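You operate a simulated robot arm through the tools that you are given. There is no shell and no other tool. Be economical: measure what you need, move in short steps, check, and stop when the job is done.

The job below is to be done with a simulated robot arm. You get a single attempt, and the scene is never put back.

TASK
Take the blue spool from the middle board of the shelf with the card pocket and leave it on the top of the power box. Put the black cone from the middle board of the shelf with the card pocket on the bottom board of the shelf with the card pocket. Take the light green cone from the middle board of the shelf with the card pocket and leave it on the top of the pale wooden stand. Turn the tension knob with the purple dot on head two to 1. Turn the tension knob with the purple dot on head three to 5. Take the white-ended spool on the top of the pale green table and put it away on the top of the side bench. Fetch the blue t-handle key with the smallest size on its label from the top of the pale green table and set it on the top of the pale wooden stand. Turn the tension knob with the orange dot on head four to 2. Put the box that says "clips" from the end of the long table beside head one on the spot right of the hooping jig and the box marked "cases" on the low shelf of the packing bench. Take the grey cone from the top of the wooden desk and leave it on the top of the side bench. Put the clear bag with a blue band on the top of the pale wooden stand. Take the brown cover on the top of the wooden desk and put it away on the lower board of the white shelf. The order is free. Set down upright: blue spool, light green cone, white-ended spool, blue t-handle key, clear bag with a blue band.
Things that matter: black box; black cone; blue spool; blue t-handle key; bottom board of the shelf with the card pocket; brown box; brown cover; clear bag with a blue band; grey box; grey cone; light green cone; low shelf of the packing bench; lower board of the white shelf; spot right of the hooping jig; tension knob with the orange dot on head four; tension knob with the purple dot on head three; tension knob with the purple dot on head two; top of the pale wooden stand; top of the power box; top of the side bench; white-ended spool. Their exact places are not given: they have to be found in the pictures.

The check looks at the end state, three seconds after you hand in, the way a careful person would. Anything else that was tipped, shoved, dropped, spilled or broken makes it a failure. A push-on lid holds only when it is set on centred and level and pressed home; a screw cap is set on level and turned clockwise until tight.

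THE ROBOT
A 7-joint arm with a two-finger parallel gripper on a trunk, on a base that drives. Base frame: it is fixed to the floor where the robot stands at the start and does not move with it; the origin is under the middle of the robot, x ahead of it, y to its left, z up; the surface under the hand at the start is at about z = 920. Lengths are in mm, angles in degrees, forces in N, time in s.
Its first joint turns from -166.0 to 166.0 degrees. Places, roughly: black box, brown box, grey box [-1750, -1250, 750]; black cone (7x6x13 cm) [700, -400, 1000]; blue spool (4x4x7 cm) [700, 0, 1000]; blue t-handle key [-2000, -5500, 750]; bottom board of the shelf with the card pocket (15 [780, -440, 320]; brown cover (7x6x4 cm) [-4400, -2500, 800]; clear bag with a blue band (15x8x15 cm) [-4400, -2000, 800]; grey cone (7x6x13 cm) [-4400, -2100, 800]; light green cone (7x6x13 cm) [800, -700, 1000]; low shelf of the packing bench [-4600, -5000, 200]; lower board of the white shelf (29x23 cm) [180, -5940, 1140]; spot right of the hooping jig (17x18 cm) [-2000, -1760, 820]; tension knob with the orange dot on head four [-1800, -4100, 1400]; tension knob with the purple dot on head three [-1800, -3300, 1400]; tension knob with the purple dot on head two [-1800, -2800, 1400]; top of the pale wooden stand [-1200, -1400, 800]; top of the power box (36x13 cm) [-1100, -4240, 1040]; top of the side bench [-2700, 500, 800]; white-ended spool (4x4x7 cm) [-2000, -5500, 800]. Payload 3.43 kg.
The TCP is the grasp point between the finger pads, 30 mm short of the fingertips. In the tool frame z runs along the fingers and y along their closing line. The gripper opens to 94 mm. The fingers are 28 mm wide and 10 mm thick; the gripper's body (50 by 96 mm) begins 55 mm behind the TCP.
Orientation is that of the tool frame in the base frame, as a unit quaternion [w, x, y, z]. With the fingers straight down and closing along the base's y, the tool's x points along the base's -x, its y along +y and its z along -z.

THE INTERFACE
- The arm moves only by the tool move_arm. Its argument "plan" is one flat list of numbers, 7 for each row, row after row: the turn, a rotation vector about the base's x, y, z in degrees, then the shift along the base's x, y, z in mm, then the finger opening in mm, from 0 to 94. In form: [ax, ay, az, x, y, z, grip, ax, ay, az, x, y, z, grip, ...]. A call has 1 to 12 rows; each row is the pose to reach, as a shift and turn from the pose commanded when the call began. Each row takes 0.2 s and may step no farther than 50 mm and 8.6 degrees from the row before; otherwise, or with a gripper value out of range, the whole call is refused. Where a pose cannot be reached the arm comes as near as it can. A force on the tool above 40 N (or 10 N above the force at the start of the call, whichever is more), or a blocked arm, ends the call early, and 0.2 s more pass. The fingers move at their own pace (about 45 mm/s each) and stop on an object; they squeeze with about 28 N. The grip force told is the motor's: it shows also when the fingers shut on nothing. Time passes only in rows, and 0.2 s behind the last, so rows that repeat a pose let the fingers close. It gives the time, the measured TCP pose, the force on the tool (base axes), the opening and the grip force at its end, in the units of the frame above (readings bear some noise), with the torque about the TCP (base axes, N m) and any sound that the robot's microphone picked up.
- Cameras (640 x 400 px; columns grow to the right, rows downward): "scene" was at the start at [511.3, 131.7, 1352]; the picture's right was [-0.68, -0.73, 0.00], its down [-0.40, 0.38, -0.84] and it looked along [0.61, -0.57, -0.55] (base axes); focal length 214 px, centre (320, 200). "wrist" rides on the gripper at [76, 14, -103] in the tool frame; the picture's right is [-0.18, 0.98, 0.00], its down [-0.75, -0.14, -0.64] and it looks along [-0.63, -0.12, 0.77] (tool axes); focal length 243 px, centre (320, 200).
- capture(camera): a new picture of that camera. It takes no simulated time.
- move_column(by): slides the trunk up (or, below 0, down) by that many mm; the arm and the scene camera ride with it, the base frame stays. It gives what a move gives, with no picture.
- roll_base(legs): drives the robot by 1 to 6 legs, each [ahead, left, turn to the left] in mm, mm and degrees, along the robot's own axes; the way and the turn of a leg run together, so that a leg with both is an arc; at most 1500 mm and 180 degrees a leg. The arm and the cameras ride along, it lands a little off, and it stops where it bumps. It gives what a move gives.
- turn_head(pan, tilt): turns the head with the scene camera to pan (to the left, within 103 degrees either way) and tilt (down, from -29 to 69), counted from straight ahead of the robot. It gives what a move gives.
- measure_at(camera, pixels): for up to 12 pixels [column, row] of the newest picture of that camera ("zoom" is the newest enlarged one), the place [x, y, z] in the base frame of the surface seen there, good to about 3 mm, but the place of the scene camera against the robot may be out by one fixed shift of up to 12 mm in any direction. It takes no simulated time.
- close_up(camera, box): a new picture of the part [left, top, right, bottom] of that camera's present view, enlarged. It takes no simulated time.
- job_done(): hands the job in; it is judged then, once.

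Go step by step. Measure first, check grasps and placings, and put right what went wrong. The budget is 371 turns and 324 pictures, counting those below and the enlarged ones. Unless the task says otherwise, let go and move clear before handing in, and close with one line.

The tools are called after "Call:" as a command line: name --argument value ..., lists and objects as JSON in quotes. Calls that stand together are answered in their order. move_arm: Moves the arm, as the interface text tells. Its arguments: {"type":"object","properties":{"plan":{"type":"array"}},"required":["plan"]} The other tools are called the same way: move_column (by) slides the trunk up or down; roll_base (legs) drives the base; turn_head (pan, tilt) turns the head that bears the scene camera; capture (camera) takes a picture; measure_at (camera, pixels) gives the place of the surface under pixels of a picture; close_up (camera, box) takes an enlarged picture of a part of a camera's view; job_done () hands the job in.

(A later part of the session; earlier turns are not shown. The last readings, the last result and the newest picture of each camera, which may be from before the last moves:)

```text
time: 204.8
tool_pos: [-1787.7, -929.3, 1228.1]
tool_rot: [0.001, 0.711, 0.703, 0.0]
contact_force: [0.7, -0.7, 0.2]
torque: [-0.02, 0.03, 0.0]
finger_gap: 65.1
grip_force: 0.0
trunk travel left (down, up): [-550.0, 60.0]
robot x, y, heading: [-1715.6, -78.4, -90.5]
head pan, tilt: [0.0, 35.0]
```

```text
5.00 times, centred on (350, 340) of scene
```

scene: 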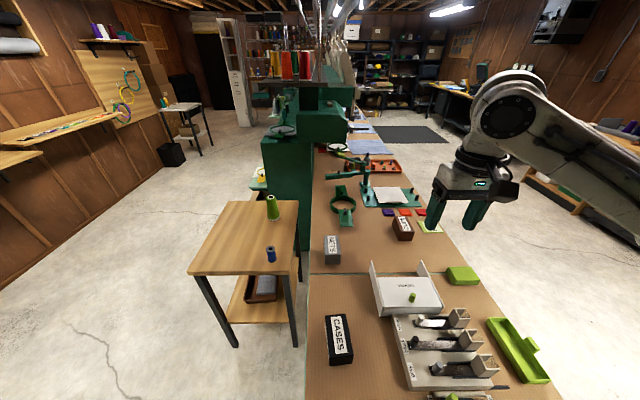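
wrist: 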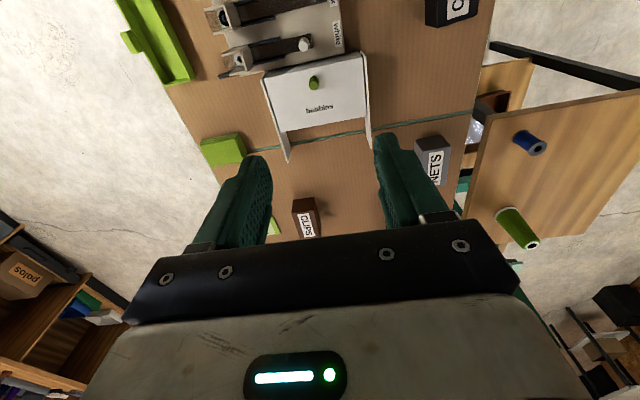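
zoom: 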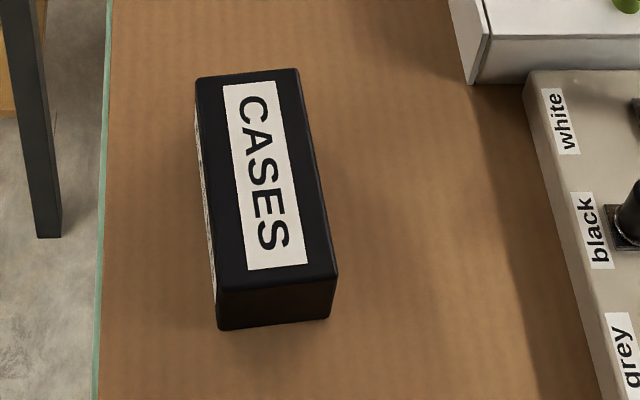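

The CASES box is ~55×95 mm, centred (-1577,-876), top 880. I lower the trunk, tilt the hand 45° (needed later for the low shelf), and stand it off in front of the box.

Call:
move_column --by -150

Call:
move_arm --plan '[-6.4, -0.3, 0.7, 30, 21, -5, 94, -12.8, -0.6, 1.4, 60, 42, -10, 94, -19.3, -0.9, 2.0, 90, 63, -20, 94, -25.7, -1.1, 2.7, 120, 84, -30, 94, -32.1, -1.4, 3.4, 150, 105, -45, 94, -38.5, -1.7, 4.1, 180, 126, -65, 94, -45, -2, 4.7, 210, 145, -90, 94]'

Call:
capture --camera "wrist"

Call:
capture --camera "scene"

```text
time: 206.5
tool_pos: [-1787.6, -930.5, 1078.7]
tool_rot: [0.002, 0.711, 0.703, -0.002]
contact_force: [-0.4, -0.1, 0.3]
torque: [0.0, 0.03, -0.02]
finger_gap: 64.9
grip_force: 0.0
trunk travel left (down, up): [-400.0, 210.0]
robot x, y, heading: [-1715.1, -75.3, -90.6]
head pan, tilt: [0.0, 35.0]
```

```text
time: 208.1
tool_pos: [-1578.6, -788.4, 982.5]
tool_rot: [0.286, 0.627, 0.677, -0.258]
contact_force: [-0.1, -0.2, 0.3]
torque: [0.02, -0.02, 0.0]
finger_gap: 94.0
grip_force: 0.1
out of reach, approached as far as the arm can: row 5, 6, 7
trunk travel left (down, up): [-400.0, 210.0]
robot x, y, heading: [-1717.7, -78.2, -90.7]
head pan, tilt: [0.0, 35.0]
```

```text
257 pictures are left
```

wrist: 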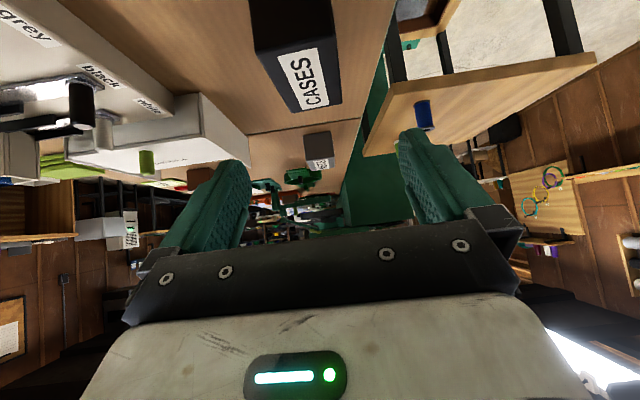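

```text
256 pictures are left
```

scene: 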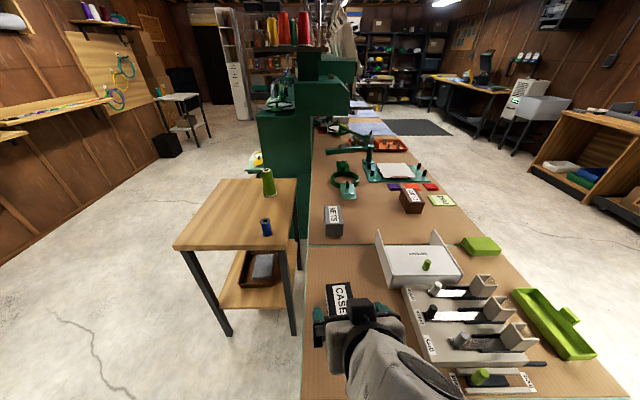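

Hand is lined up. I advance down onto the box and close.

Call:
move_arm --plan '[0, 0, 0, 0, -22, -32, 94, 0, 0, 0, 1, -45, -65, 94, 0, 0, 0, 1, -68, -98, 94, 0, 0, 0, 1, -88, -128, 94]'

Call:
capture --camera "wrist"

```text
time: 209.1
tool_pos: [-1575.7, -876.8, 854.9]
tool_rot: [0.285, 0.628, 0.677, -0.258]
contact_force: [-0.3, 0.4, -0.2]
torque: [0.0, -0.01, -0.03]
finger_gap: 93.8
grip_force: 0.0
trunk travel left (down, up): [-400.0, 210.0]
robot x, y, heading: [-1717.6, -77.8, -90.5]
head pan, tilt: [0.0, 35.0]
```

```text
255 pictures are left
```

wrist: 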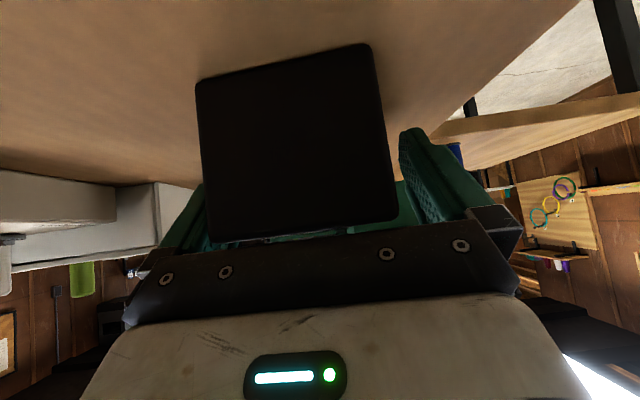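

Call:
move_arm --plan '[0, 0, 0, 0, 0, 0, 20, 0, 0, 0, 0, 0, 0, 20, 0, 0, 0, 0, 0, 0, 20, 0, 0, 0, 0, 0, 35, 20, 0, 0, 0, 0, 20, 75, 20, 0, 0, 0, 0, 40, 115, 20, 0, 0, 0, 0, 60, 155, 20]'

Call:
capture --camera "wrist"

```text
time: 210.7
tool_pos: [-1575.2, -818.2, 1009.0]
tool_rot: [0.288, 0.626, 0.677, -0.258]
contact_force: [-0.4, -0.7, -1.0]
torque: [0.03, 0.02, 0.02]
finger_gap: 64.3
grip_force: 27.5
out of reach, approached as far as the arm can: row 7
trunk travel left (down, up): [-400.0, 210.0]
robot x, y, heading: [-1715.3, -79.4, -90.7]
head pan, tilt: [0.0, 35.0]
```

```text
254 pictures are left
```

wrist: 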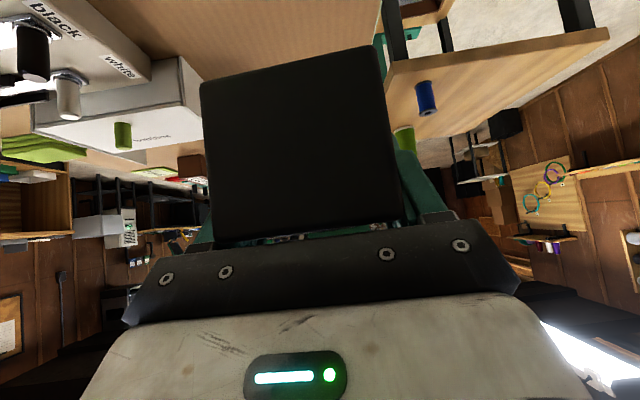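

Held (gap 64). I turn to face -x, go past the table end and look down the west aisle.

Call:
roll_base --legs '[[0, 0, -90], [0, 190, 0], [1400, 0, 0], [0, 0, 90]]'

Call:
turn_head --pan 0 --tilt 20

Call:
capture --camera "scene"

Call:
turn_head --pan -40 --tilt 20

Call:
capture --camera "scene"

```text
time: 226.6
tool_pos: [-2977.8, -998.4, 1008.6]
tool_rot: [0.29, 0.622, 0.68, -0.256]
contact_force: [-0.6, 0.8, -1.2]
torque: [-0.02, -0.03, 0.01]
finger_gap: 63.9
grip_force: 28.2
trunk travel left (down, up): [-400.0, 210.0]
robot x, y, heading: [-3124.3, -259.8, -89.7]
head pan, tilt: [0.0, 35.0]
```

```text
time: 227.3
tool_pos: [-2978.2, -998.4, 1007.6]
tool_rot: [0.29, 0.622, 0.68, -0.257]
contact_force: [-0.1, -0.3, -1.7]
torque: [-0.03, -0.02, 0.0]
finger_gap: 64.0
grip_force: 27.4
trunk travel left (down, up): [-400.0, 210.0]
robot x, y, heading: [-3126.7, -261.0, -89.8]
head pan, tilt: [0.0, 20.0]
```

```text
253 pictures are left
```

scene: 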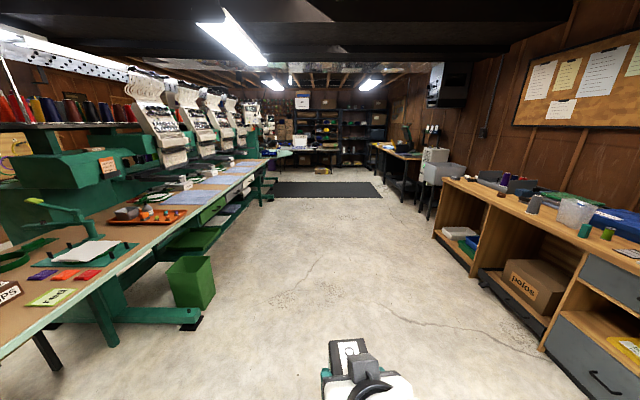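

```text
time: 228.4
tool_pos: [-2978.6, -997.8, 1008.6]
tool_rot: [0.289, 0.623, 0.679, -0.258]
contact_force: [0.1, 0.0, -1.2]
torque: [0.01, -0.01, -0.02]
finger_gap: 63.6
grip_force: 28.1
trunk travel left (down, up): [-400.0, 210.0]
robot x, y, heading: [-3126.5, -260.1, -89.7]
head pan, tilt: [-40.0, 20.0]
```

```text
252 pictures are left
```

scene: 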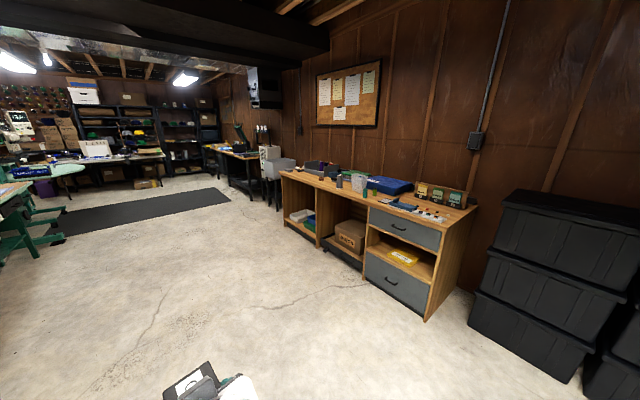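

The west aisle is clear. I drive down it to y≈-3600 and look at the packing bench.

Call:
roll_base --legs '[[1500, 0, 0], [1500, 0, 0], [400, 0, 0]]'

Call:
turn_head --pan -35 --tilt 25

Call:
capture --camera "scene"

Call:
turn_head --pan 45 --tilt 15

Call:
capture --camera "scene"

```text
time: 245.0
tool_pos: [-2952.3, -4398.9, 1008.7]
tool_rot: [0.291, 0.619, 0.683, -0.255]
contact_force: [0.3, 0.8, -1.1]
torque: [0.04, -0.01, -0.01]
finger_gap: 63.9
grip_force: 27.9
trunk travel left (down, up): [-400.0, 210.0]
robot x, y, heading: [-3106.4, -3660.9, -89.3]
head pan, tilt: [-40.0, 20.0]
```

```text
time: 245.6
tool_pos: [-2952.8, -4398.8, 1008.5]
tool_rot: [0.291, 0.619, 0.683, -0.256]
contact_force: [0.4, 0.2, -1.2]
torque: [0.04, 0.0, -0.01]
finger_gap: 64.1
grip_force: 28.3
trunk travel left (down, up): [-400.0, 210.0]
robot x, y, heading: [-3109.6, -3657.7, -89.2]
head pan, tilt: [-35.0, 25.0]
```

```text
251 pictures are left
```

scene: 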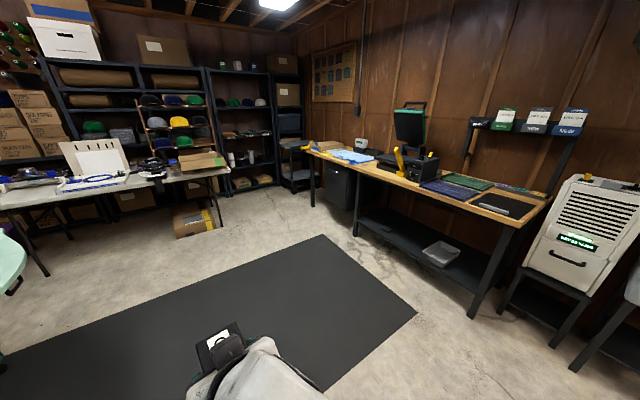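

```text
time: 247.2
tool_pos: [-2952.3, -4399.3, 1009.7]
tool_rot: [0.29, 0.62, 0.682, -0.256]
contact_force: [-0.3, -0.3, -1.1]
torque: [0.02, 0.0, 0.01]
finger_gap: 64.0
grip_force: 28.4
trunk travel left (down, up): [-400.0, 210.0]
robot x, y, heading: [-3106.3, -3659.5, -88.9]
head pan, tilt: [45.0, 15.0]
```

```text
250 pictures are left
```

scene: 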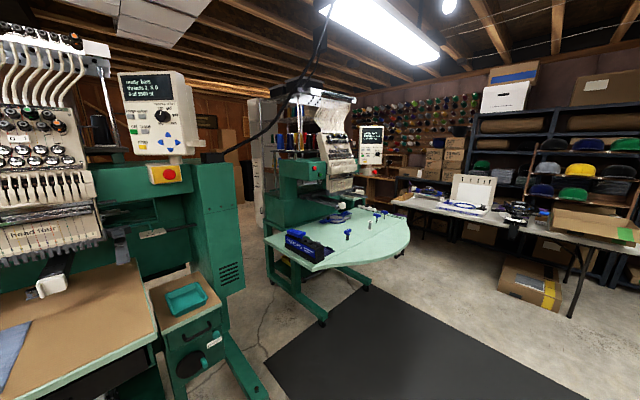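

Knobs on head four are visible to the left, and the packing bench's low dark shelf to the right. I measure that shelf.

Call:
turn_head --pan -60 --tilt 25

Call:
capture --camera "scene"

Call:
measure_at --camera "scene" --pixels '[[210, 235], [250, 260], [300, 285], [280, 240], [330, 270], [230, 215], [320, 215], [200, 175], [345, 330], [345, 225], [190, 205], [240, 240]]'

```text
time: 249.0
tool_pos: [-2951.4, -4398.8, 1008.1]
tool_rot: [0.291, 0.62, 0.682, -0.256]
contact_force: [0.6, -0.6, -0.7]
torque: [0.0, 0.04, -0.03]
finger_gap: 64.3
grip_force: 28.2
trunk travel left (down, up): [-400.0, 210.0]
robot x, y, heading: [-3112.1, -3663.3, -89.1]
head pan, tilt: [-60.0, 25.0]
```

```text
249 pictures are left
```

scene: 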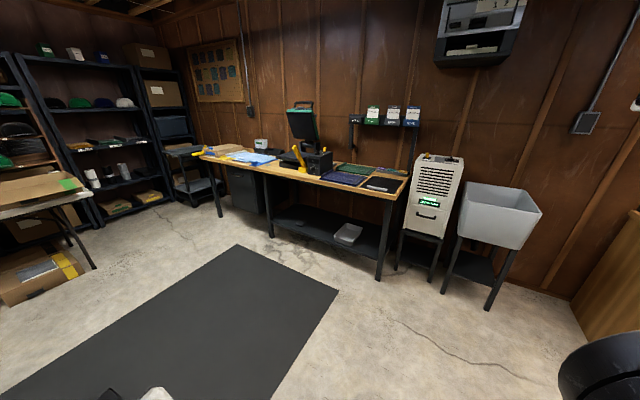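

```text
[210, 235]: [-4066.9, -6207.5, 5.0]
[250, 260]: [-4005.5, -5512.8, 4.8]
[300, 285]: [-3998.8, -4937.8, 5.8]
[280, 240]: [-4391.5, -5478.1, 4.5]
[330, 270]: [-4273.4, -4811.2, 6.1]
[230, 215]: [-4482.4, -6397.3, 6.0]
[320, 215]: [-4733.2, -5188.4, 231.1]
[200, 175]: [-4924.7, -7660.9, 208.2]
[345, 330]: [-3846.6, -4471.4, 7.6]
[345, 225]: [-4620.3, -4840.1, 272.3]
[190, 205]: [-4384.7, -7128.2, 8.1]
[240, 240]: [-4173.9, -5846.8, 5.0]
```

I turn to face the bench, strafe down to y≈-5100 and look in closer.

Call:
roll_base --legs '[[0, 0, -90], [0, 1440, 0]]'

Call:
move_column --by -250

Call:
turn_head --pan 0 --tilt 25

Call:
capture --camera "scene"

Call:
measure_at --camera "scene" --pixels '[[250, 280], [300, 280], [350, 280], [300, 265], [300, 295], [400, 280], [300, 230], [300, 215], [450, 280], [180, 280]]'

```text
time: 260.0
tool_pos: [-3832.4, -5256.1, 1008.5]
tool_rot: [0.025, 0.921, 0.045, -0.386]
contact_force: [0.0, 0.3, -1.2]
torque: [-0.01, -0.01, 0.0]
finger_gap: 63.8
grip_force: 27.9
trunk travel left (down, up): [-400.0, 210.0]
robot x, y, heading: [-3096.1, -5100.5, -179.2]
head pan, tilt: [-60.0, 25.0]
```

```text
time: 262.6
tool_pos: [-3833.1, -5256.4, 758.7]
tool_rot: [0.024, 0.921, 0.045, -0.386]
contact_force: [-0.9, 0.5, -1.4]
torque: [0.0, -0.02, 0.0]
finger_gap: 64.0
grip_force: 27.8
trunk travel left (down, up): [-150.0, 460.0]
robot x, y, heading: [-3096.8, -5100.0, -179.2]
head pan, tilt: [-60.0, 25.0]
```

```text
time: 263.9
tool_pos: [-3833.5, -5256.5, 759.4]
tool_rot: [0.025, 0.921, 0.046, -0.387]
contact_force: [-0.2, -0.8, -1.0]
torque: [0.03, -0.01, -0.01]
finger_gap: 63.9
grip_force: 27.5
trunk travel left (down, up): [-150.0, 460.0]
robot x, y, heading: [-3093.9, -5101.1, -179.1]
head pan, tilt: [0.0, 25.0]
```

```text
248 pictures are left
```

scene: 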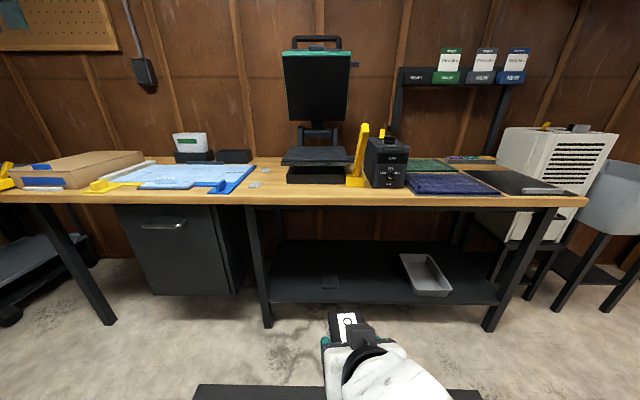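

```text
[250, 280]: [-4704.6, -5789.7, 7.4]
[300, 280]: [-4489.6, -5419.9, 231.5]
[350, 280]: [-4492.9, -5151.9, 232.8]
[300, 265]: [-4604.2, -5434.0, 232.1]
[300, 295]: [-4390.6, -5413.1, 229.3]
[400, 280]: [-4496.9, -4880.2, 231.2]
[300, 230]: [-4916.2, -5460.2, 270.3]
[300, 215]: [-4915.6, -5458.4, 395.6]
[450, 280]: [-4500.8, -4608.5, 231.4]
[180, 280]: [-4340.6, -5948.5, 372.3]
```

Call:
close_up --camera "scene" --box '[250, 230, 500, 330]'

Call:
measure_at --camera "scene" --pixels '[[330, 283], [322, 276], [338, 276], [338, 289], [300, 303], [320, 190], [320, 203], [345, 330]]'

```text
2.56 times, centred on (375, 280) of scene
```

zoom: 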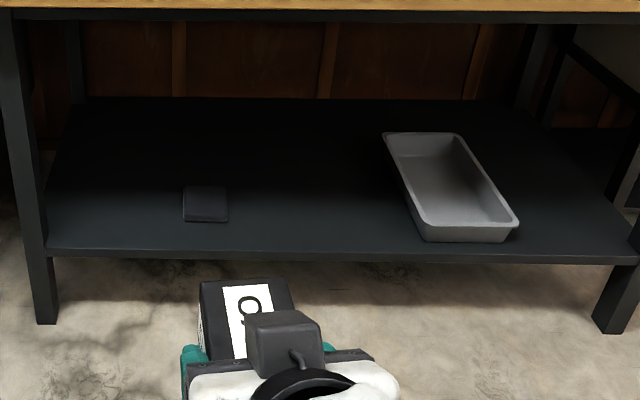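

```text
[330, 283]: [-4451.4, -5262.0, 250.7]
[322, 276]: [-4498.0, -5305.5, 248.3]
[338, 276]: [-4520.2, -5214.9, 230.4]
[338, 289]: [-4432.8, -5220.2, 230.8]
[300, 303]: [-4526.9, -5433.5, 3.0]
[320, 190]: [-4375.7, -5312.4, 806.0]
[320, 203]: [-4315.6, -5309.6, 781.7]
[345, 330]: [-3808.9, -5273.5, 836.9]
```

A small black block lies at (-4465,-5260) on the shelf and a tray at y≈-4950; I'll set the box at (-4510,-5110). I lower the trunk and stretch the arm low in front first.

Call:
move_column --by -150

Call:
move_arm --plan '[0, 0, 0, -15, 18, -30, 20, 0, 0, 0, -30, 36, -60, 20, 0, 0, 0, -45, 54, -95, 20, 0, 0, 0, -60, 72, -130, 20, 0, 0, 0, -75, 90, -165, 20, 0, 0, 0, -90, 108, -200, 20, 0, 0, 0, -105, 126, -235, 20, 0, 0, 0, -120, 141, -270, 20, 0, 0, 0, -130, 143, -300, 20]'

Call:
capture --camera "scene"

```text
time: 265.6
tool_pos: [-3831.9, -5256.3, 608.9]
tool_rot: [0.025, 0.921, 0.045, -0.387]
contact_force: [0.3, -0.7, -1.3]
torque: [-0.02, 0.0, 0.0]
finger_gap: 64.0
grip_force: 28.4
trunk travel left (down, up): [0.0, 610.0]
robot x, y, heading: [-3095.6, -5097.1, -179.2]
head pan, tilt: [0.0, 25.0]
```

```text
time: 267.6
tool_pos: [-3962.5, -5112.8, 307.6]
tool_rot: [0.025, 0.921, 0.045, -0.387]
contact_force: [0.3, -0.3, -0.7]
torque: [-0.03, 0.03, -0.02]
finger_gap: 63.8
grip_force: 28.2
trunk travel left (down, up): [0.0, 610.0]
robot x, y, heading: [-3093.3, -5098.1, -178.8]
head pan, tilt: [0.0, 25.0]
```

```text
246 pictures are left
```

scene: 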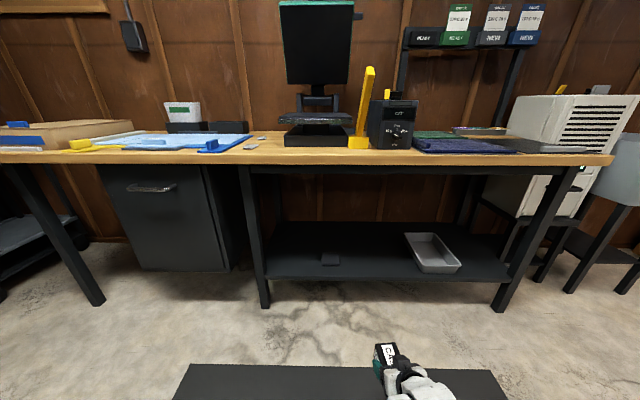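

Call:
roll_base --legs '[[545, 0, 0]]'

Call:
capture --camera "scene"

Call:
capture --camera "wrist"

```text
time: 270.8
tool_pos: [-4508.9, -5122.4, 307.6]
tool_rot: [0.025, 0.921, 0.046, -0.386]
contact_force: [0.2, 0.6, -0.9]
torque: [-0.02, 0.03, -0.02]
finger_gap: 63.7
grip_force: 28.1
trunk travel left (down, up): [0.0, 610.0]
robot x, y, heading: [-3642.9, -5105.6, -179.3]
head pan, tilt: [0.0, 25.0]
```

```text
245 pictures are left
```

scene: 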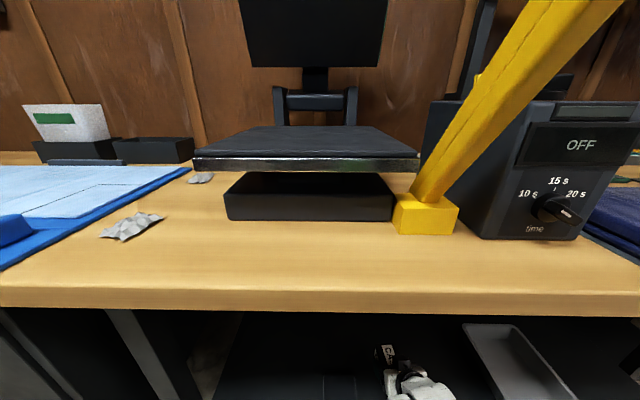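

```text
244 pictures are left
```

wrist: 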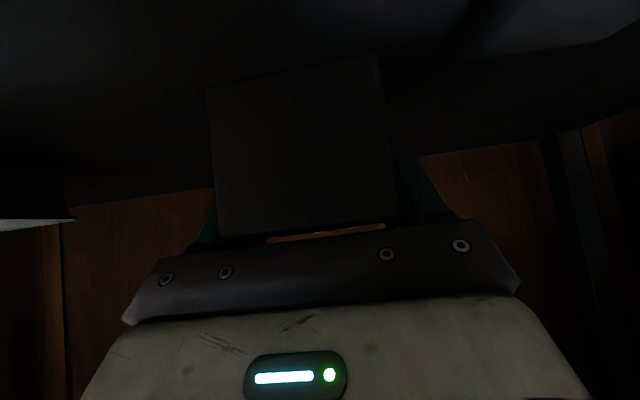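

In position. I lower in steps.

Call:
move_arm --plan '[0, 0, 0, 0, 0, -25, 20, 0, 0, 0, 0, 0, -36, 20, 0, 0, 0, 0, 0, -40, 20]'

Call:
measure_at --camera "wrist" --pixels '[[130, 130], [430, 60], [180, 80]]'

```text
time: 271.6
tool_pos: [-4508.7, -5121.9, 268.0]
tool_rot: [0.025, 0.92, 0.046, -0.387]
contact_force: [0.7, 0.1, -1.1]
torque: [0.0, -0.03, -0.01]
finger_gap: 63.8
grip_force: 27.7
trunk travel left (down, up): [0.0, 610.0]
robot x, y, heading: [-3642.6, -5108.2, -179.0]
head pan, tilt: [0.0, 25.0]
```

```text
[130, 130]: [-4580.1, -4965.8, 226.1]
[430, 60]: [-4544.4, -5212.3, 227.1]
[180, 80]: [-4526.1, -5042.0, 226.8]
```

Call:
move_arm --plan '[0, 0, 0, 0, 0, -3, 20, 0, 0, 0, 0, 0, -5, 20, 0, 0, 0, 0, 0, -7, 20, 0, 0, 0, 0, 0, -9, 20]'

```text
time: 272.6
tool_pos: [-4510.1, -5122.1, 260.0]
tool_rot: [0.025, 0.92, 0.046, -0.388]
contact_force: [2.1, -0.5, 9.5]
torque: [0.35, -0.57, -0.09]
finger_gap: 64.1
grip_force: 27.9
trunk travel left (down, up): [0.0, 610.0]
robot x, y, heading: [-3642.9, -5105.7, -179.2]
head pan, tilt: [0.0, 25.0]
```

Contact. Open and back out along the fingers.

Call:
move_arm --plan '[0, 0, 0, 0, 0, 0, 60, 0, 0, 0, 0, 0, 0, 94, 0, 0, 0, 0, 0, 0, 94, 0, 0, 0, 20, 0, 20, 94, 0, 0, 0, 50, 0, 50, 94, 0, 0, 0, 80, 0, 80, 94, 0, 0, 0, 115, 0, 100, 94]'

Call:
roll_base --legs '[[-350, 0, 0]]'

Call:
capture --camera "scene"

Call:
close_up --camera "scene" --box '[250, 210, 500, 330]'

```text
time: 274.1
tool_pos: [-4393.2, -5120.9, 359.4]
tool_rot: [0.025, 0.921, 0.045, -0.387]
contact_force: [-0.1, -0.2, 0.2]
torque: [0.01, -0.01, 0.0]
finger_gap: 94.1
grip_force: 0.0
trunk travel left (down, up): [0.0, 610.0]
robot x, y, heading: [-3639.6, -5107.3, -179.0]
head pan, tilt: [0.0, 25.0]
```

```text
time: 276.4
tool_pos: [-4041.2, -5114.2, 358.4]
tool_rot: [0.024, 0.921, 0.044, -0.387]
contact_force: [-0.2, -0.4, 0.0]
torque: [0.03, 0.02, 0.01]
finger_gap: 94.1
grip_force: 0.0
trunk travel left (down, up): [0.0, 610.0]
robot x, y, heading: [-3289.4, -5099.3, -179.2]
head pan, tilt: [0.0, 25.0]
```

```text
243 pictures are left
```

scene: 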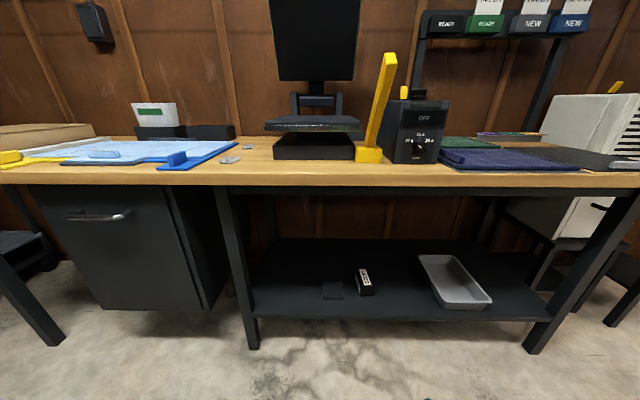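

```text
2.56 times, centred on (375, 270) of scene
```

zoom: 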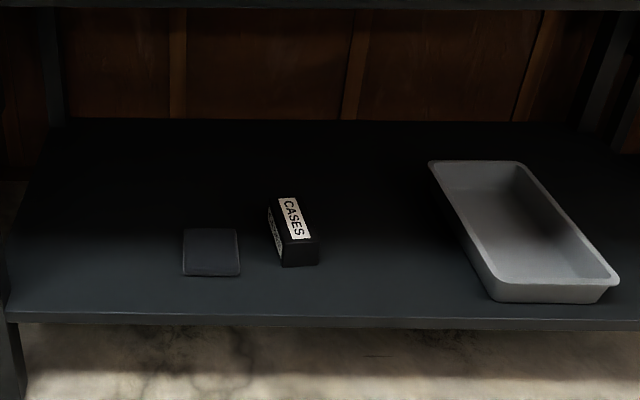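

CASES stands on the low shelf. Next the head-four knob: I raise the trunk, turn to face +x (sweeping through the clear aisle) and move to y≈-4100.

Call:
move_column --by 400

Call:
roll_base --legs '[[0, 0, -179], [0, 1000, 0], [300, 0, 0]]'

Call:
turn_head --pan 0 --tilt 5

Call:
capture --camera "scene"

```text
time: 280.3
tool_pos: [-4042.2, -5114.8, 757.5]
tool_rot: [0.024, 0.921, 0.045, -0.387]
contact_force: [-0.7, -0.6, -0.9]
torque: [-0.03, -0.01, -0.02]
finger_gap: 93.9
grip_force: 0.0
trunk travel left (down, up): [-400.0, 210.0]
robot x, y, heading: [-3290.5, -5100.1, -179.1]
head pan, tilt: [0.0, 25.0]
```

```text
time: 294.3
tool_pos: [-2278.6, -4058.2, 756.1]
tool_rot: [0.386, -0.059, 0.92, 0.031]
contact_force: [-0.3, 0.6, -0.3]
torque: [-0.02, 0.03, -0.03]
finger_gap: 94.4
grip_force: 0.0
trunk travel left (down, up): [-400.0, 210.0]
robot x, y, heading: [-3032.8, -4095.6, 2.7]
head pan, tilt: [0.0, 25.0]
```

```text
time: 295.2
tool_pos: [-2278.3, -4058.1, 756.5]
tool_rot: [0.387, -0.058, 0.92, 0.031]
contact_force: [-0.3, -0.5, -0.5]
torque: [-0.02, 0.0, -0.01]
finger_gap: 94.1
grip_force: 0.0
trunk travel left (down, up): [-400.0, 210.0]
robot x, y, heading: [-3028.9, -4094.9, 2.6]
head pan, tilt: [0.0, 5.0]
```

```text
241 pictures are left
```

scene: 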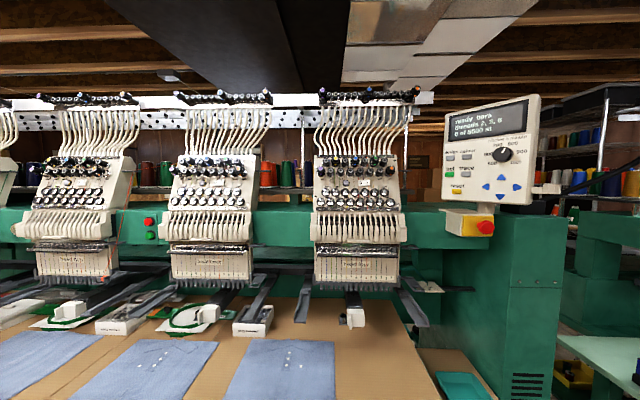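

Three heads face me. I zoom on head four's knobs and measure.

Call:
close_up --camera "scene" --box '[300, 85, 420, 220]'

Call:
measure_at --camera "scene" --pixels '[[360, 265], [350, 162], [360, 190], [330, 100], [400, 370], [320, 345]]'

```text
2.96 times, centred on (360, 152) of scene
```

zoom: 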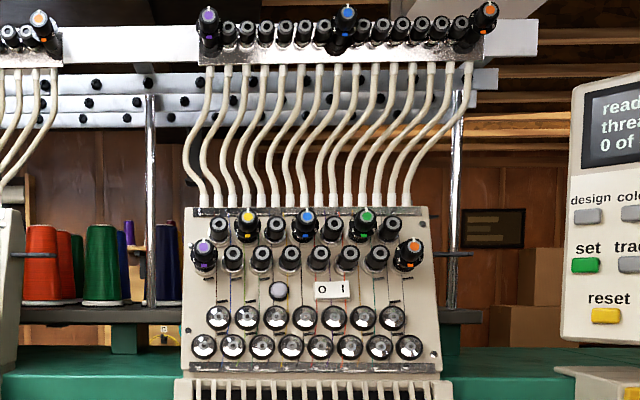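

```text
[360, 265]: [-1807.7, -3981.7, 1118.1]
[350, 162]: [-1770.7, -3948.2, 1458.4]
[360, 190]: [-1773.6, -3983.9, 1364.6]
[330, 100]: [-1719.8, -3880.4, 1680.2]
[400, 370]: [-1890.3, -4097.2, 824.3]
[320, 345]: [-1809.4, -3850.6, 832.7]
```

The orange-dot tension knob is the lower-right one on head four (zoom (410,250)). I raise the trunk and bring the hand up to that height, turning it to point straight at the head.

Call:
roll_base --legs '[[-100, 0, -2.6]]'

Call:
move_column --by 210

Call:
move_arm --plan '[-0.2, -4, -0.4, 0, 0, 42, 94, -0.4, -8, -0.8, 0, 0, 84, 94, -0.5, -12, -1.2, 0, 0, 126, 94, -0.7, -16.5, -1.6, 0, 0, 168, 94, -0.9, -21, -2, 0, 0, 210, 94, -1.0, -25, -2.4, 0, 0, 252, 94, -1.2, -29, -2.8, 0, 0, 294, 94, -1.3, -33, -3.2, 0, 0, 336, 94, -1.5, -37, -3.6, 0, 0, 378, 94, -1.6, -41, -4, 0, 0, 420, 94, -1.8, -45, -4.4, 0, 0, 455, 94]'

Call:
capture --camera "wrist"

Call:
capture --camera "scene"

```text
time: 296.3
tool_pos: [-2377.0, -4094.2, 755.9]
tool_rot: [0.386, -0.037, 0.921, 0.021]
contact_force: [0.3, 0.9, -0.2]
torque: [0.0, -0.01, 0.0]
finger_gap: 93.9
grip_force: 0.1
trunk travel left (down, up): [-400.0, 210.0]
robot x, y, heading: [-3130.5, -4094.5, -0.0]
head pan, tilt: [0.0, 5.0]
```

```text
time: 298.6
tool_pos: [-2376.9, -4093.8, 967.4]
tool_rot: [0.386, -0.038, 0.922, 0.022]
contact_force: [-0.4, -0.6, -0.2]
torque: [-0.05, 0.03, -0.03]
finger_gap: 93.9
grip_force: 0.1
trunk travel left (down, up): [-610.0, 0.0]
robot x, y, heading: [-3130.7, -4096.4, -0.0]
head pan, tilt: [0.0, 5.0]
```

```text
time: 301.0
tool_pos: [-2335.5, -4077.1, 1411.2]
tool_rot: [0.708, -0.012, 0.706, -0.017]
contact_force: [-0.1, 0.0, -0.1]
torque: [0.02, 0.01, -0.01]
finger_gap: 94.1
grip_force: 0.0
out of reach, approached as far as the arm can: row 6, 7, 8, 9, 10, 11
trunk travel left (down, up): [-610.0, 0.0]
robot x, y, heading: [-3130.4, -4094.9, -0.1]
head pan, tilt: [0.0, 5.0]
```

```text
239 pictures are left
```

wrist: 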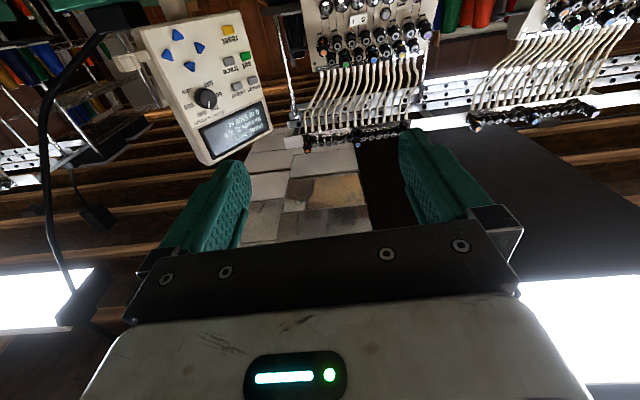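

```text
238 pictures are left
```

scene: 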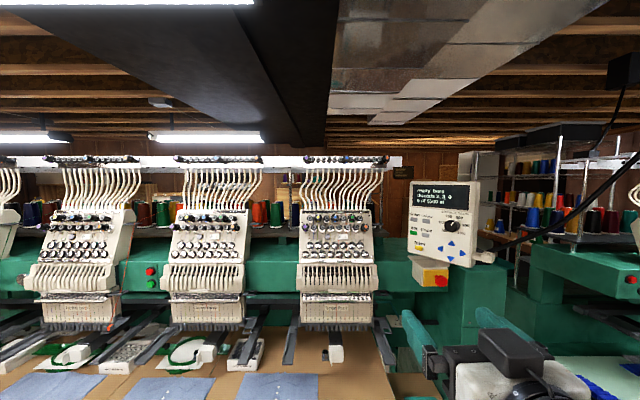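

The hand points at the heads at z≈1411. I zoom in on head four's knobs from the scene camera.

Call:
close_up --camera "scene" --box '[300, 200, 380, 260]'

```text
6.67 times, centred on (340, 230) of scene
```

zoom: 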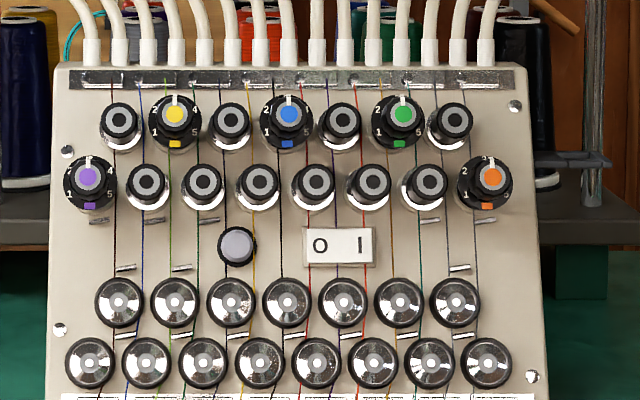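

Call:
measure_at --camera "zoom" --pixels '[[491, 177], [491, 160], [470, 190], [88, 177], [425, 183], [455, 230], [530, 120], [491, 205], [402, 115], [450, 122], [510, 230]]'

Call:
close_up --camera "scene" --box '[350, 212, 372, 228]'

```text
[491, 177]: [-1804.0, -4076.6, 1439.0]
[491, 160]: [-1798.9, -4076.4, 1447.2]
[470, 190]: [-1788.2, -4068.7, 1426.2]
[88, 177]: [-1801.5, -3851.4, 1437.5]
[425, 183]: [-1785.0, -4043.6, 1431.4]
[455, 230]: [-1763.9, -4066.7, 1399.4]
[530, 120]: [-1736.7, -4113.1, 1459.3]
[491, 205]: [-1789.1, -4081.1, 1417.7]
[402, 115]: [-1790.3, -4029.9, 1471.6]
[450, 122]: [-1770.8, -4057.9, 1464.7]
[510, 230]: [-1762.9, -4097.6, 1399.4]
```

```text
16.00 times, centred on (361, 220) of scene
```

zoom: 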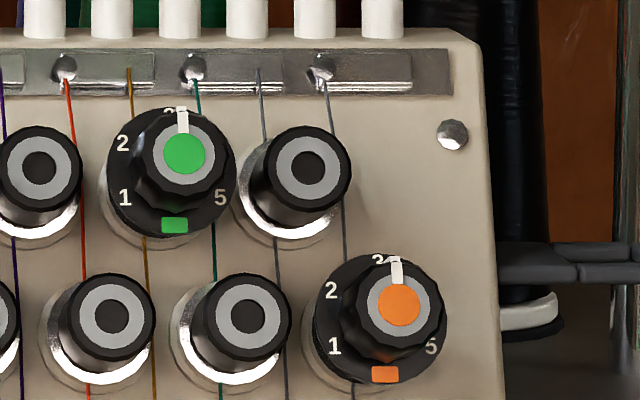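

Panel is sloped ~24° and the knob points toward me and up; pointer at 3, dial steps ≈60°. I drive 400 forward, tilt the hand 24° down and measure the knob with the wrist camera.

Call:
roll_base --legs '[[390, 0, 0]]'

Call:
move_arm --plan '[0, 8, 0, 0, 0, 20, 60, 0, 16, 0, 0, 0, 45, 60, 0, 24, 0, 0, 0, 70, 60, 0, 24, 0, 0, 0, 70, 60]'

Call:
capture --camera "wrist"

Call:
capture --camera "scene"

```text
time: 303.4
tool_pos: [-1944.2, -4079.3, 1410.4]
tool_rot: [0.707, -0.013, 0.707, -0.016]
contact_force: [0.4, 0.3, -0.6]
torque: [0.01, 0.0, 0.0]
finger_gap: 94.1
grip_force: 0.1
trunk travel left (down, up): [-610.0, 0.0]
robot x, y, heading: [-2741.5, -4100.4, -0.1]
head pan, tilt: [0.0, 5.0]
```

```text
time: 304.4
tool_pos: [-1944.9, -4091.2, 1492.1]
tool_rot: [0.614, 0.001, 0.789, -0.037]
contact_force: [-0.4, 0.4, -0.2]
torque: [-0.01, 0.0, 0.0]
finger_gap: 59.9
grip_force: 0.0
out of reach, approached as far as the arm can: row 3
trunk travel left (down, up): [-610.0, 0.0]
robot x, y, heading: [-2740.1, -4096.1, 0.1]
head pan, tilt: [0.0, 5.0]
```

```text
235 pictures are left
```

wrist: 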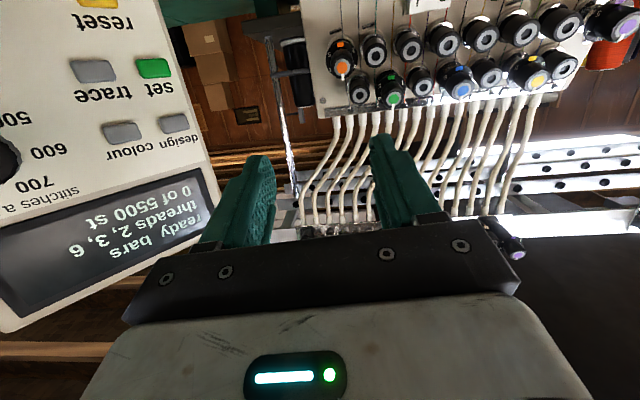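

```text
234 pictures are left
```

scene: 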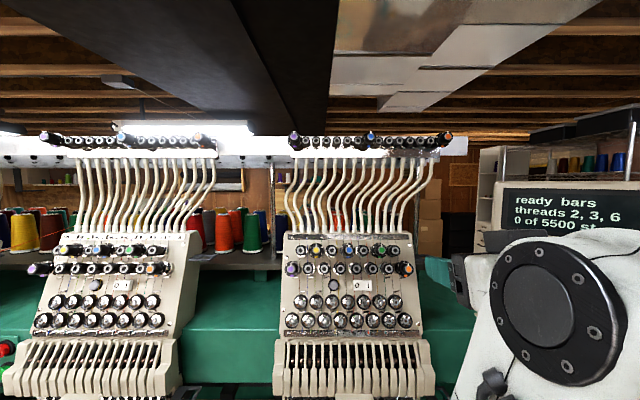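

I zoom the wrist view on the orange knob and measure it, and the control panel's distance.

Call:
close_up --camera "wrist" --box '[300, 20, 460, 120]'

Call:
measure_at --camera "wrist" --pixels '[[200, 160], [150, 20], [190, 130], [20, 150], [341, 68], [395, 95]]'

Call:
measure_at --camera "scene" --pixels '[[550, 300], [510, 190], [560, 215], [480, 250], [600, 390]]'

```text
4.00 times, centred on (380, 70) of wrist
```

zoom: 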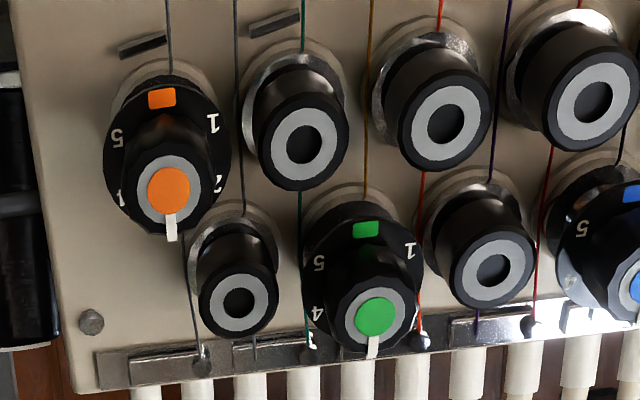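

```text
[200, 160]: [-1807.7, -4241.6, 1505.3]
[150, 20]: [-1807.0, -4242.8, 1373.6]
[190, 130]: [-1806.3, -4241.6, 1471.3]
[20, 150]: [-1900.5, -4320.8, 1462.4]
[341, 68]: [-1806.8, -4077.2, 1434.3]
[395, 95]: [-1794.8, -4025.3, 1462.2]
```

```text
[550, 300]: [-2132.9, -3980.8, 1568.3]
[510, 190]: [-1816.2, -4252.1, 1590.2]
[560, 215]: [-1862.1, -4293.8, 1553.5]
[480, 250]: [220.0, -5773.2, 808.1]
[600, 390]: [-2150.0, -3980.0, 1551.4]
```

Call:
measure_at --camera "zoom" --pixels '[[168, 188], [140, 190], [200, 190], [168, 165], [168, 225], [301, 145], [235, 305], [373, 310], [162, 110], [120, 160], [60, 120], [60, 300]]'

```text
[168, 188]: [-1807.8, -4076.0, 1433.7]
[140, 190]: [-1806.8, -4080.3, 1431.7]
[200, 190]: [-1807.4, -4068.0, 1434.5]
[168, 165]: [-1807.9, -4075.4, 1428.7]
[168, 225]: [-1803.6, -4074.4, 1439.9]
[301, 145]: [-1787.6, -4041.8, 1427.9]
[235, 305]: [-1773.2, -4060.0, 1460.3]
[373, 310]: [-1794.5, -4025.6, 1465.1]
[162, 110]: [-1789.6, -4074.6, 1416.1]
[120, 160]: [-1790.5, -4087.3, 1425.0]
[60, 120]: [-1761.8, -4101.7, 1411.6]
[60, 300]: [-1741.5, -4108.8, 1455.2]
```

Knob tip is (-1807,-4075.5,1434), standing ~20 mm above its neighbours. The hand is ~11° short of square to the panel; I correct while moving to a standoff.

Call:
move_arm --plan '[0, 4, 1, 25, 5, -10, 40, 0, 8, 2, 50, 10, -20, 40, 0, 11, 3.5, 75, 16, -28, 40, 0, 11, 3.5, 75, 16, -28, 40]'

Call:
capture --camera "wrist"

```text
time: 305.4
tool_pos: [-1869.0, -4061.5, 1452.8]
tool_rot: [0.462, -0.042, 0.886, 0.003]
contact_force: [0.1, -0.9, -0.5]
torque: [0.0, -0.03, -0.02]
finger_gap: 40.0
grip_force: 0.1
trunk travel left (down, up): [-610.0, 0.0]
robot x, y, heading: [-2742.8, -4096.4, 0.0]
head pan, tilt: [0.0, 5.0]
```

```text
232 pictures are left
```

wrist: 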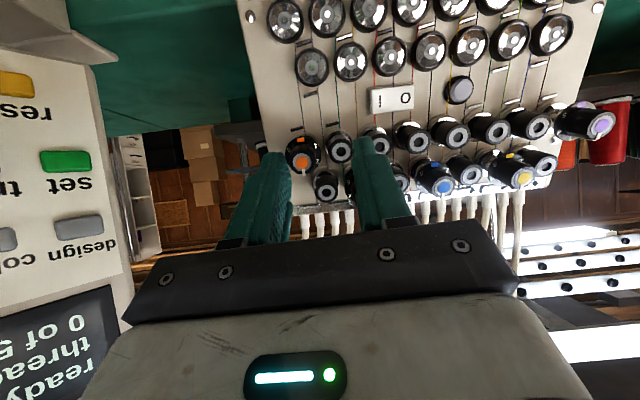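

Now commands are tracked; I correct the orientation back 10° and centre on the knob axis.

Call:
move_arm --plan '[0, -5, -1.5, 8, -7, 1, 40, 0, -9.7, -3, 17, -14, 2, 40, 0, -9.7, -3, 17, -14, 2, 40]'

Call:
capture --camera "wrist"

```text
time: 306.2
tool_pos: [-1852.8, -4078.2, 1454.3]
tool_rot: [0.536, -0.018, 0.844, -0.013]
contact_force: [0.7, 0.2, 0.7]
torque: [-0.02, 0.04, 0.0]
finger_gap: 40.2
grip_force: 0.0
trunk travel left (down, up): [-610.0, 0.0]
robot x, y, heading: [-2742.4, -4096.9, -0.1]
head pan, tilt: [0.0, 5.0]
```

```text
231 pictures are left
```

wrist: 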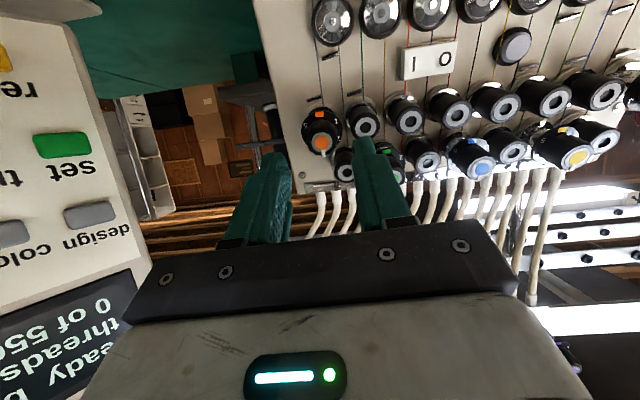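

Call:
close_up --camera "wrist" --box '[270, 90, 400, 190]'

Call:
measure_at --camera "wrist" --pixels '[[320, 143], [314, 143], [327, 143], [320, 136], [320, 150]]'

```text
4.00 times, centred on (335, 140) of wrist
```

zoom: 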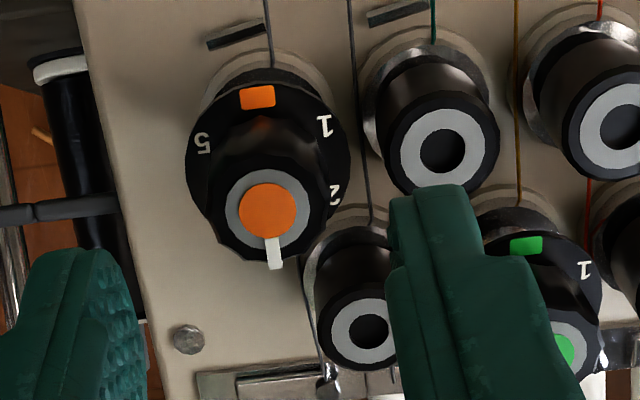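

```text
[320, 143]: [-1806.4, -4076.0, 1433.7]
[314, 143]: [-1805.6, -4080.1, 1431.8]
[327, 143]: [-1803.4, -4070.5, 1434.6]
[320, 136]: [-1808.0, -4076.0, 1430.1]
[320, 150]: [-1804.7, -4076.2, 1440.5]
```

Tip (-1806.5,-4076,1433.5) confirmed. I move in 35 mm along the knob axis and close.

Call:
move_arm --plan '[0, 0, 0, 16, 1, -7, 40, 0, 0, 0, 32, 2.2, -14.3, 40, 0, 0, 0, 32, 2.2, -14.3, 10, 0, 0, 0, 32, 2.2, -14.3, 10, 0, 0, 0, 32, 2.2, -14.3, 10]'

Call:
capture --camera "wrist"

```text
time: 307.4
tool_pos: [-1818.7, -4075.4, 1440.7]
tool_rot: [0.536, -0.019, 0.844, -0.013]
contact_force: [3.8, -3.8, 1.8]
torque: [-0.18, -0.05, -0.43]
finger_gap: 21.5
grip_force: 44.6
trunk travel left (down, up): [-610.0, 0.0]
robot x, y, heading: [-2742.4, -4095.4, -0.2]
head pan, tilt: [0.0, 5.0]
```

```text
229 pictures are left
```

wrist: 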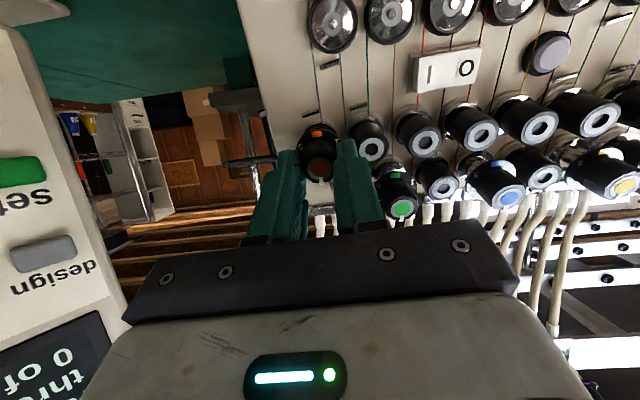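

Gripped (gap 21.5). I turn it 60° counter-clockwise as seen from the front (3 → 2).

Call:
move_arm --plan '[-7.7, 0, 3.6, 0, 0, 0, 10, -15.4, 0, 7.2, 0, 0, 0, 10, -23.1, 0, 10.8, 0, 0, 0, 10, -30.8, 0, 14.5, 0, 0, 0, 10, -38.5, 0, 18.1, 0, 0, 0, 10, -46.2, 0, 21.7, 0, 0, 0, 10, -54.3, 0, 25.5, 0, 0, 0, 10]'

Call:
capture --camera "wrist"

```text
refused: row 7 steps farther than a row can; nothing moved
```

```text
228 pictures are left
```

wrist: 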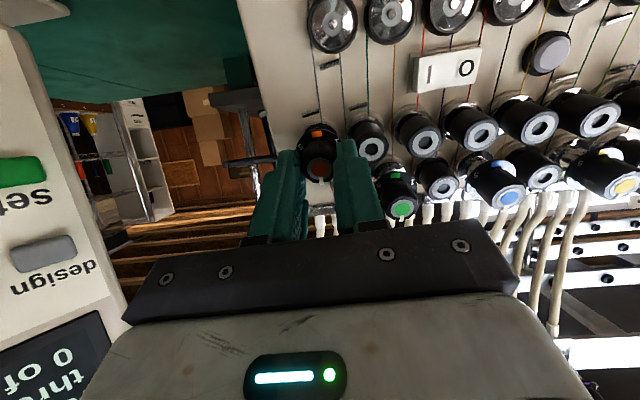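

The last step was too big; I use eight 7.5° steps.

Call:
move_arm --plan '[-6.8, 0, 3.2, 0, 0, 0, 10, -13.6, 0, 6.4, 0, 0, 0, 10, -20.4, 0, 9.6, 0, 0, 0, 10, -27.2, 0, 12.8, 0, 0, 0, 10, -34, 0, 16, 0, 0, 0, 10, -40.7, 0, 19.1, 0, 0, 0, 10, -47.5, 0, 22.3, 0, 0, 0, 10, -54.3, 0, 25.5, 0, 0, 0, 10]'

Call:
capture --camera "wrist"

Call:
capture --camera "scene"

```text
time: 309.2
tool_pos: [-1820.6, -4074.4, 1440.0]
tool_rot: [0.457, -0.439, 0.721, -0.28]
contact_force: [1.5, -0.9, 4.7]
torque: [-0.55, -0.01, -1.39]
finger_gap: 22.1
grip_force: 45.0
trunk travel left (down, up): [-610.0, 0.0]
robot x, y, heading: [-2736.7, -4096.7, -0.5]
head pan, tilt: [0.0, 5.0]
```

```text
227 pictures are left
```

wrist: 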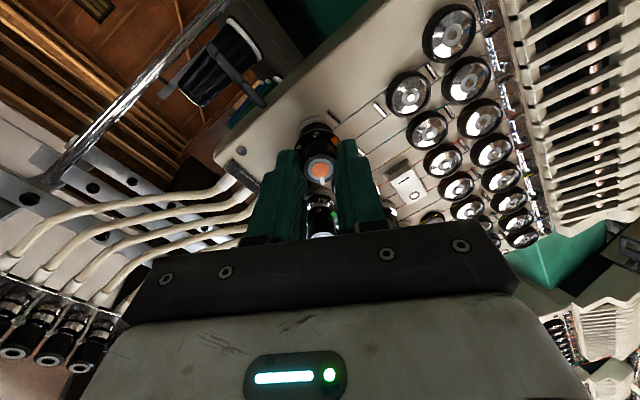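

```text
226 pictures are left
```

scene: 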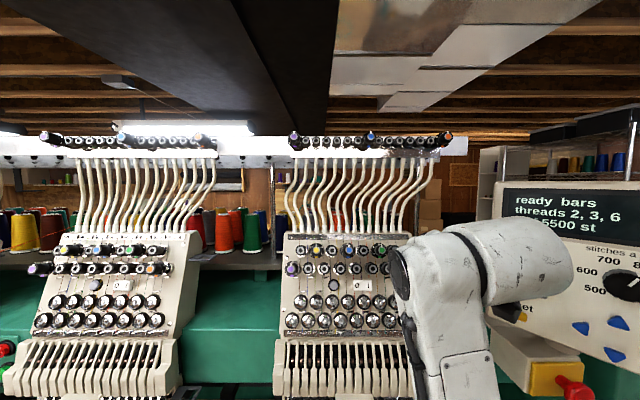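

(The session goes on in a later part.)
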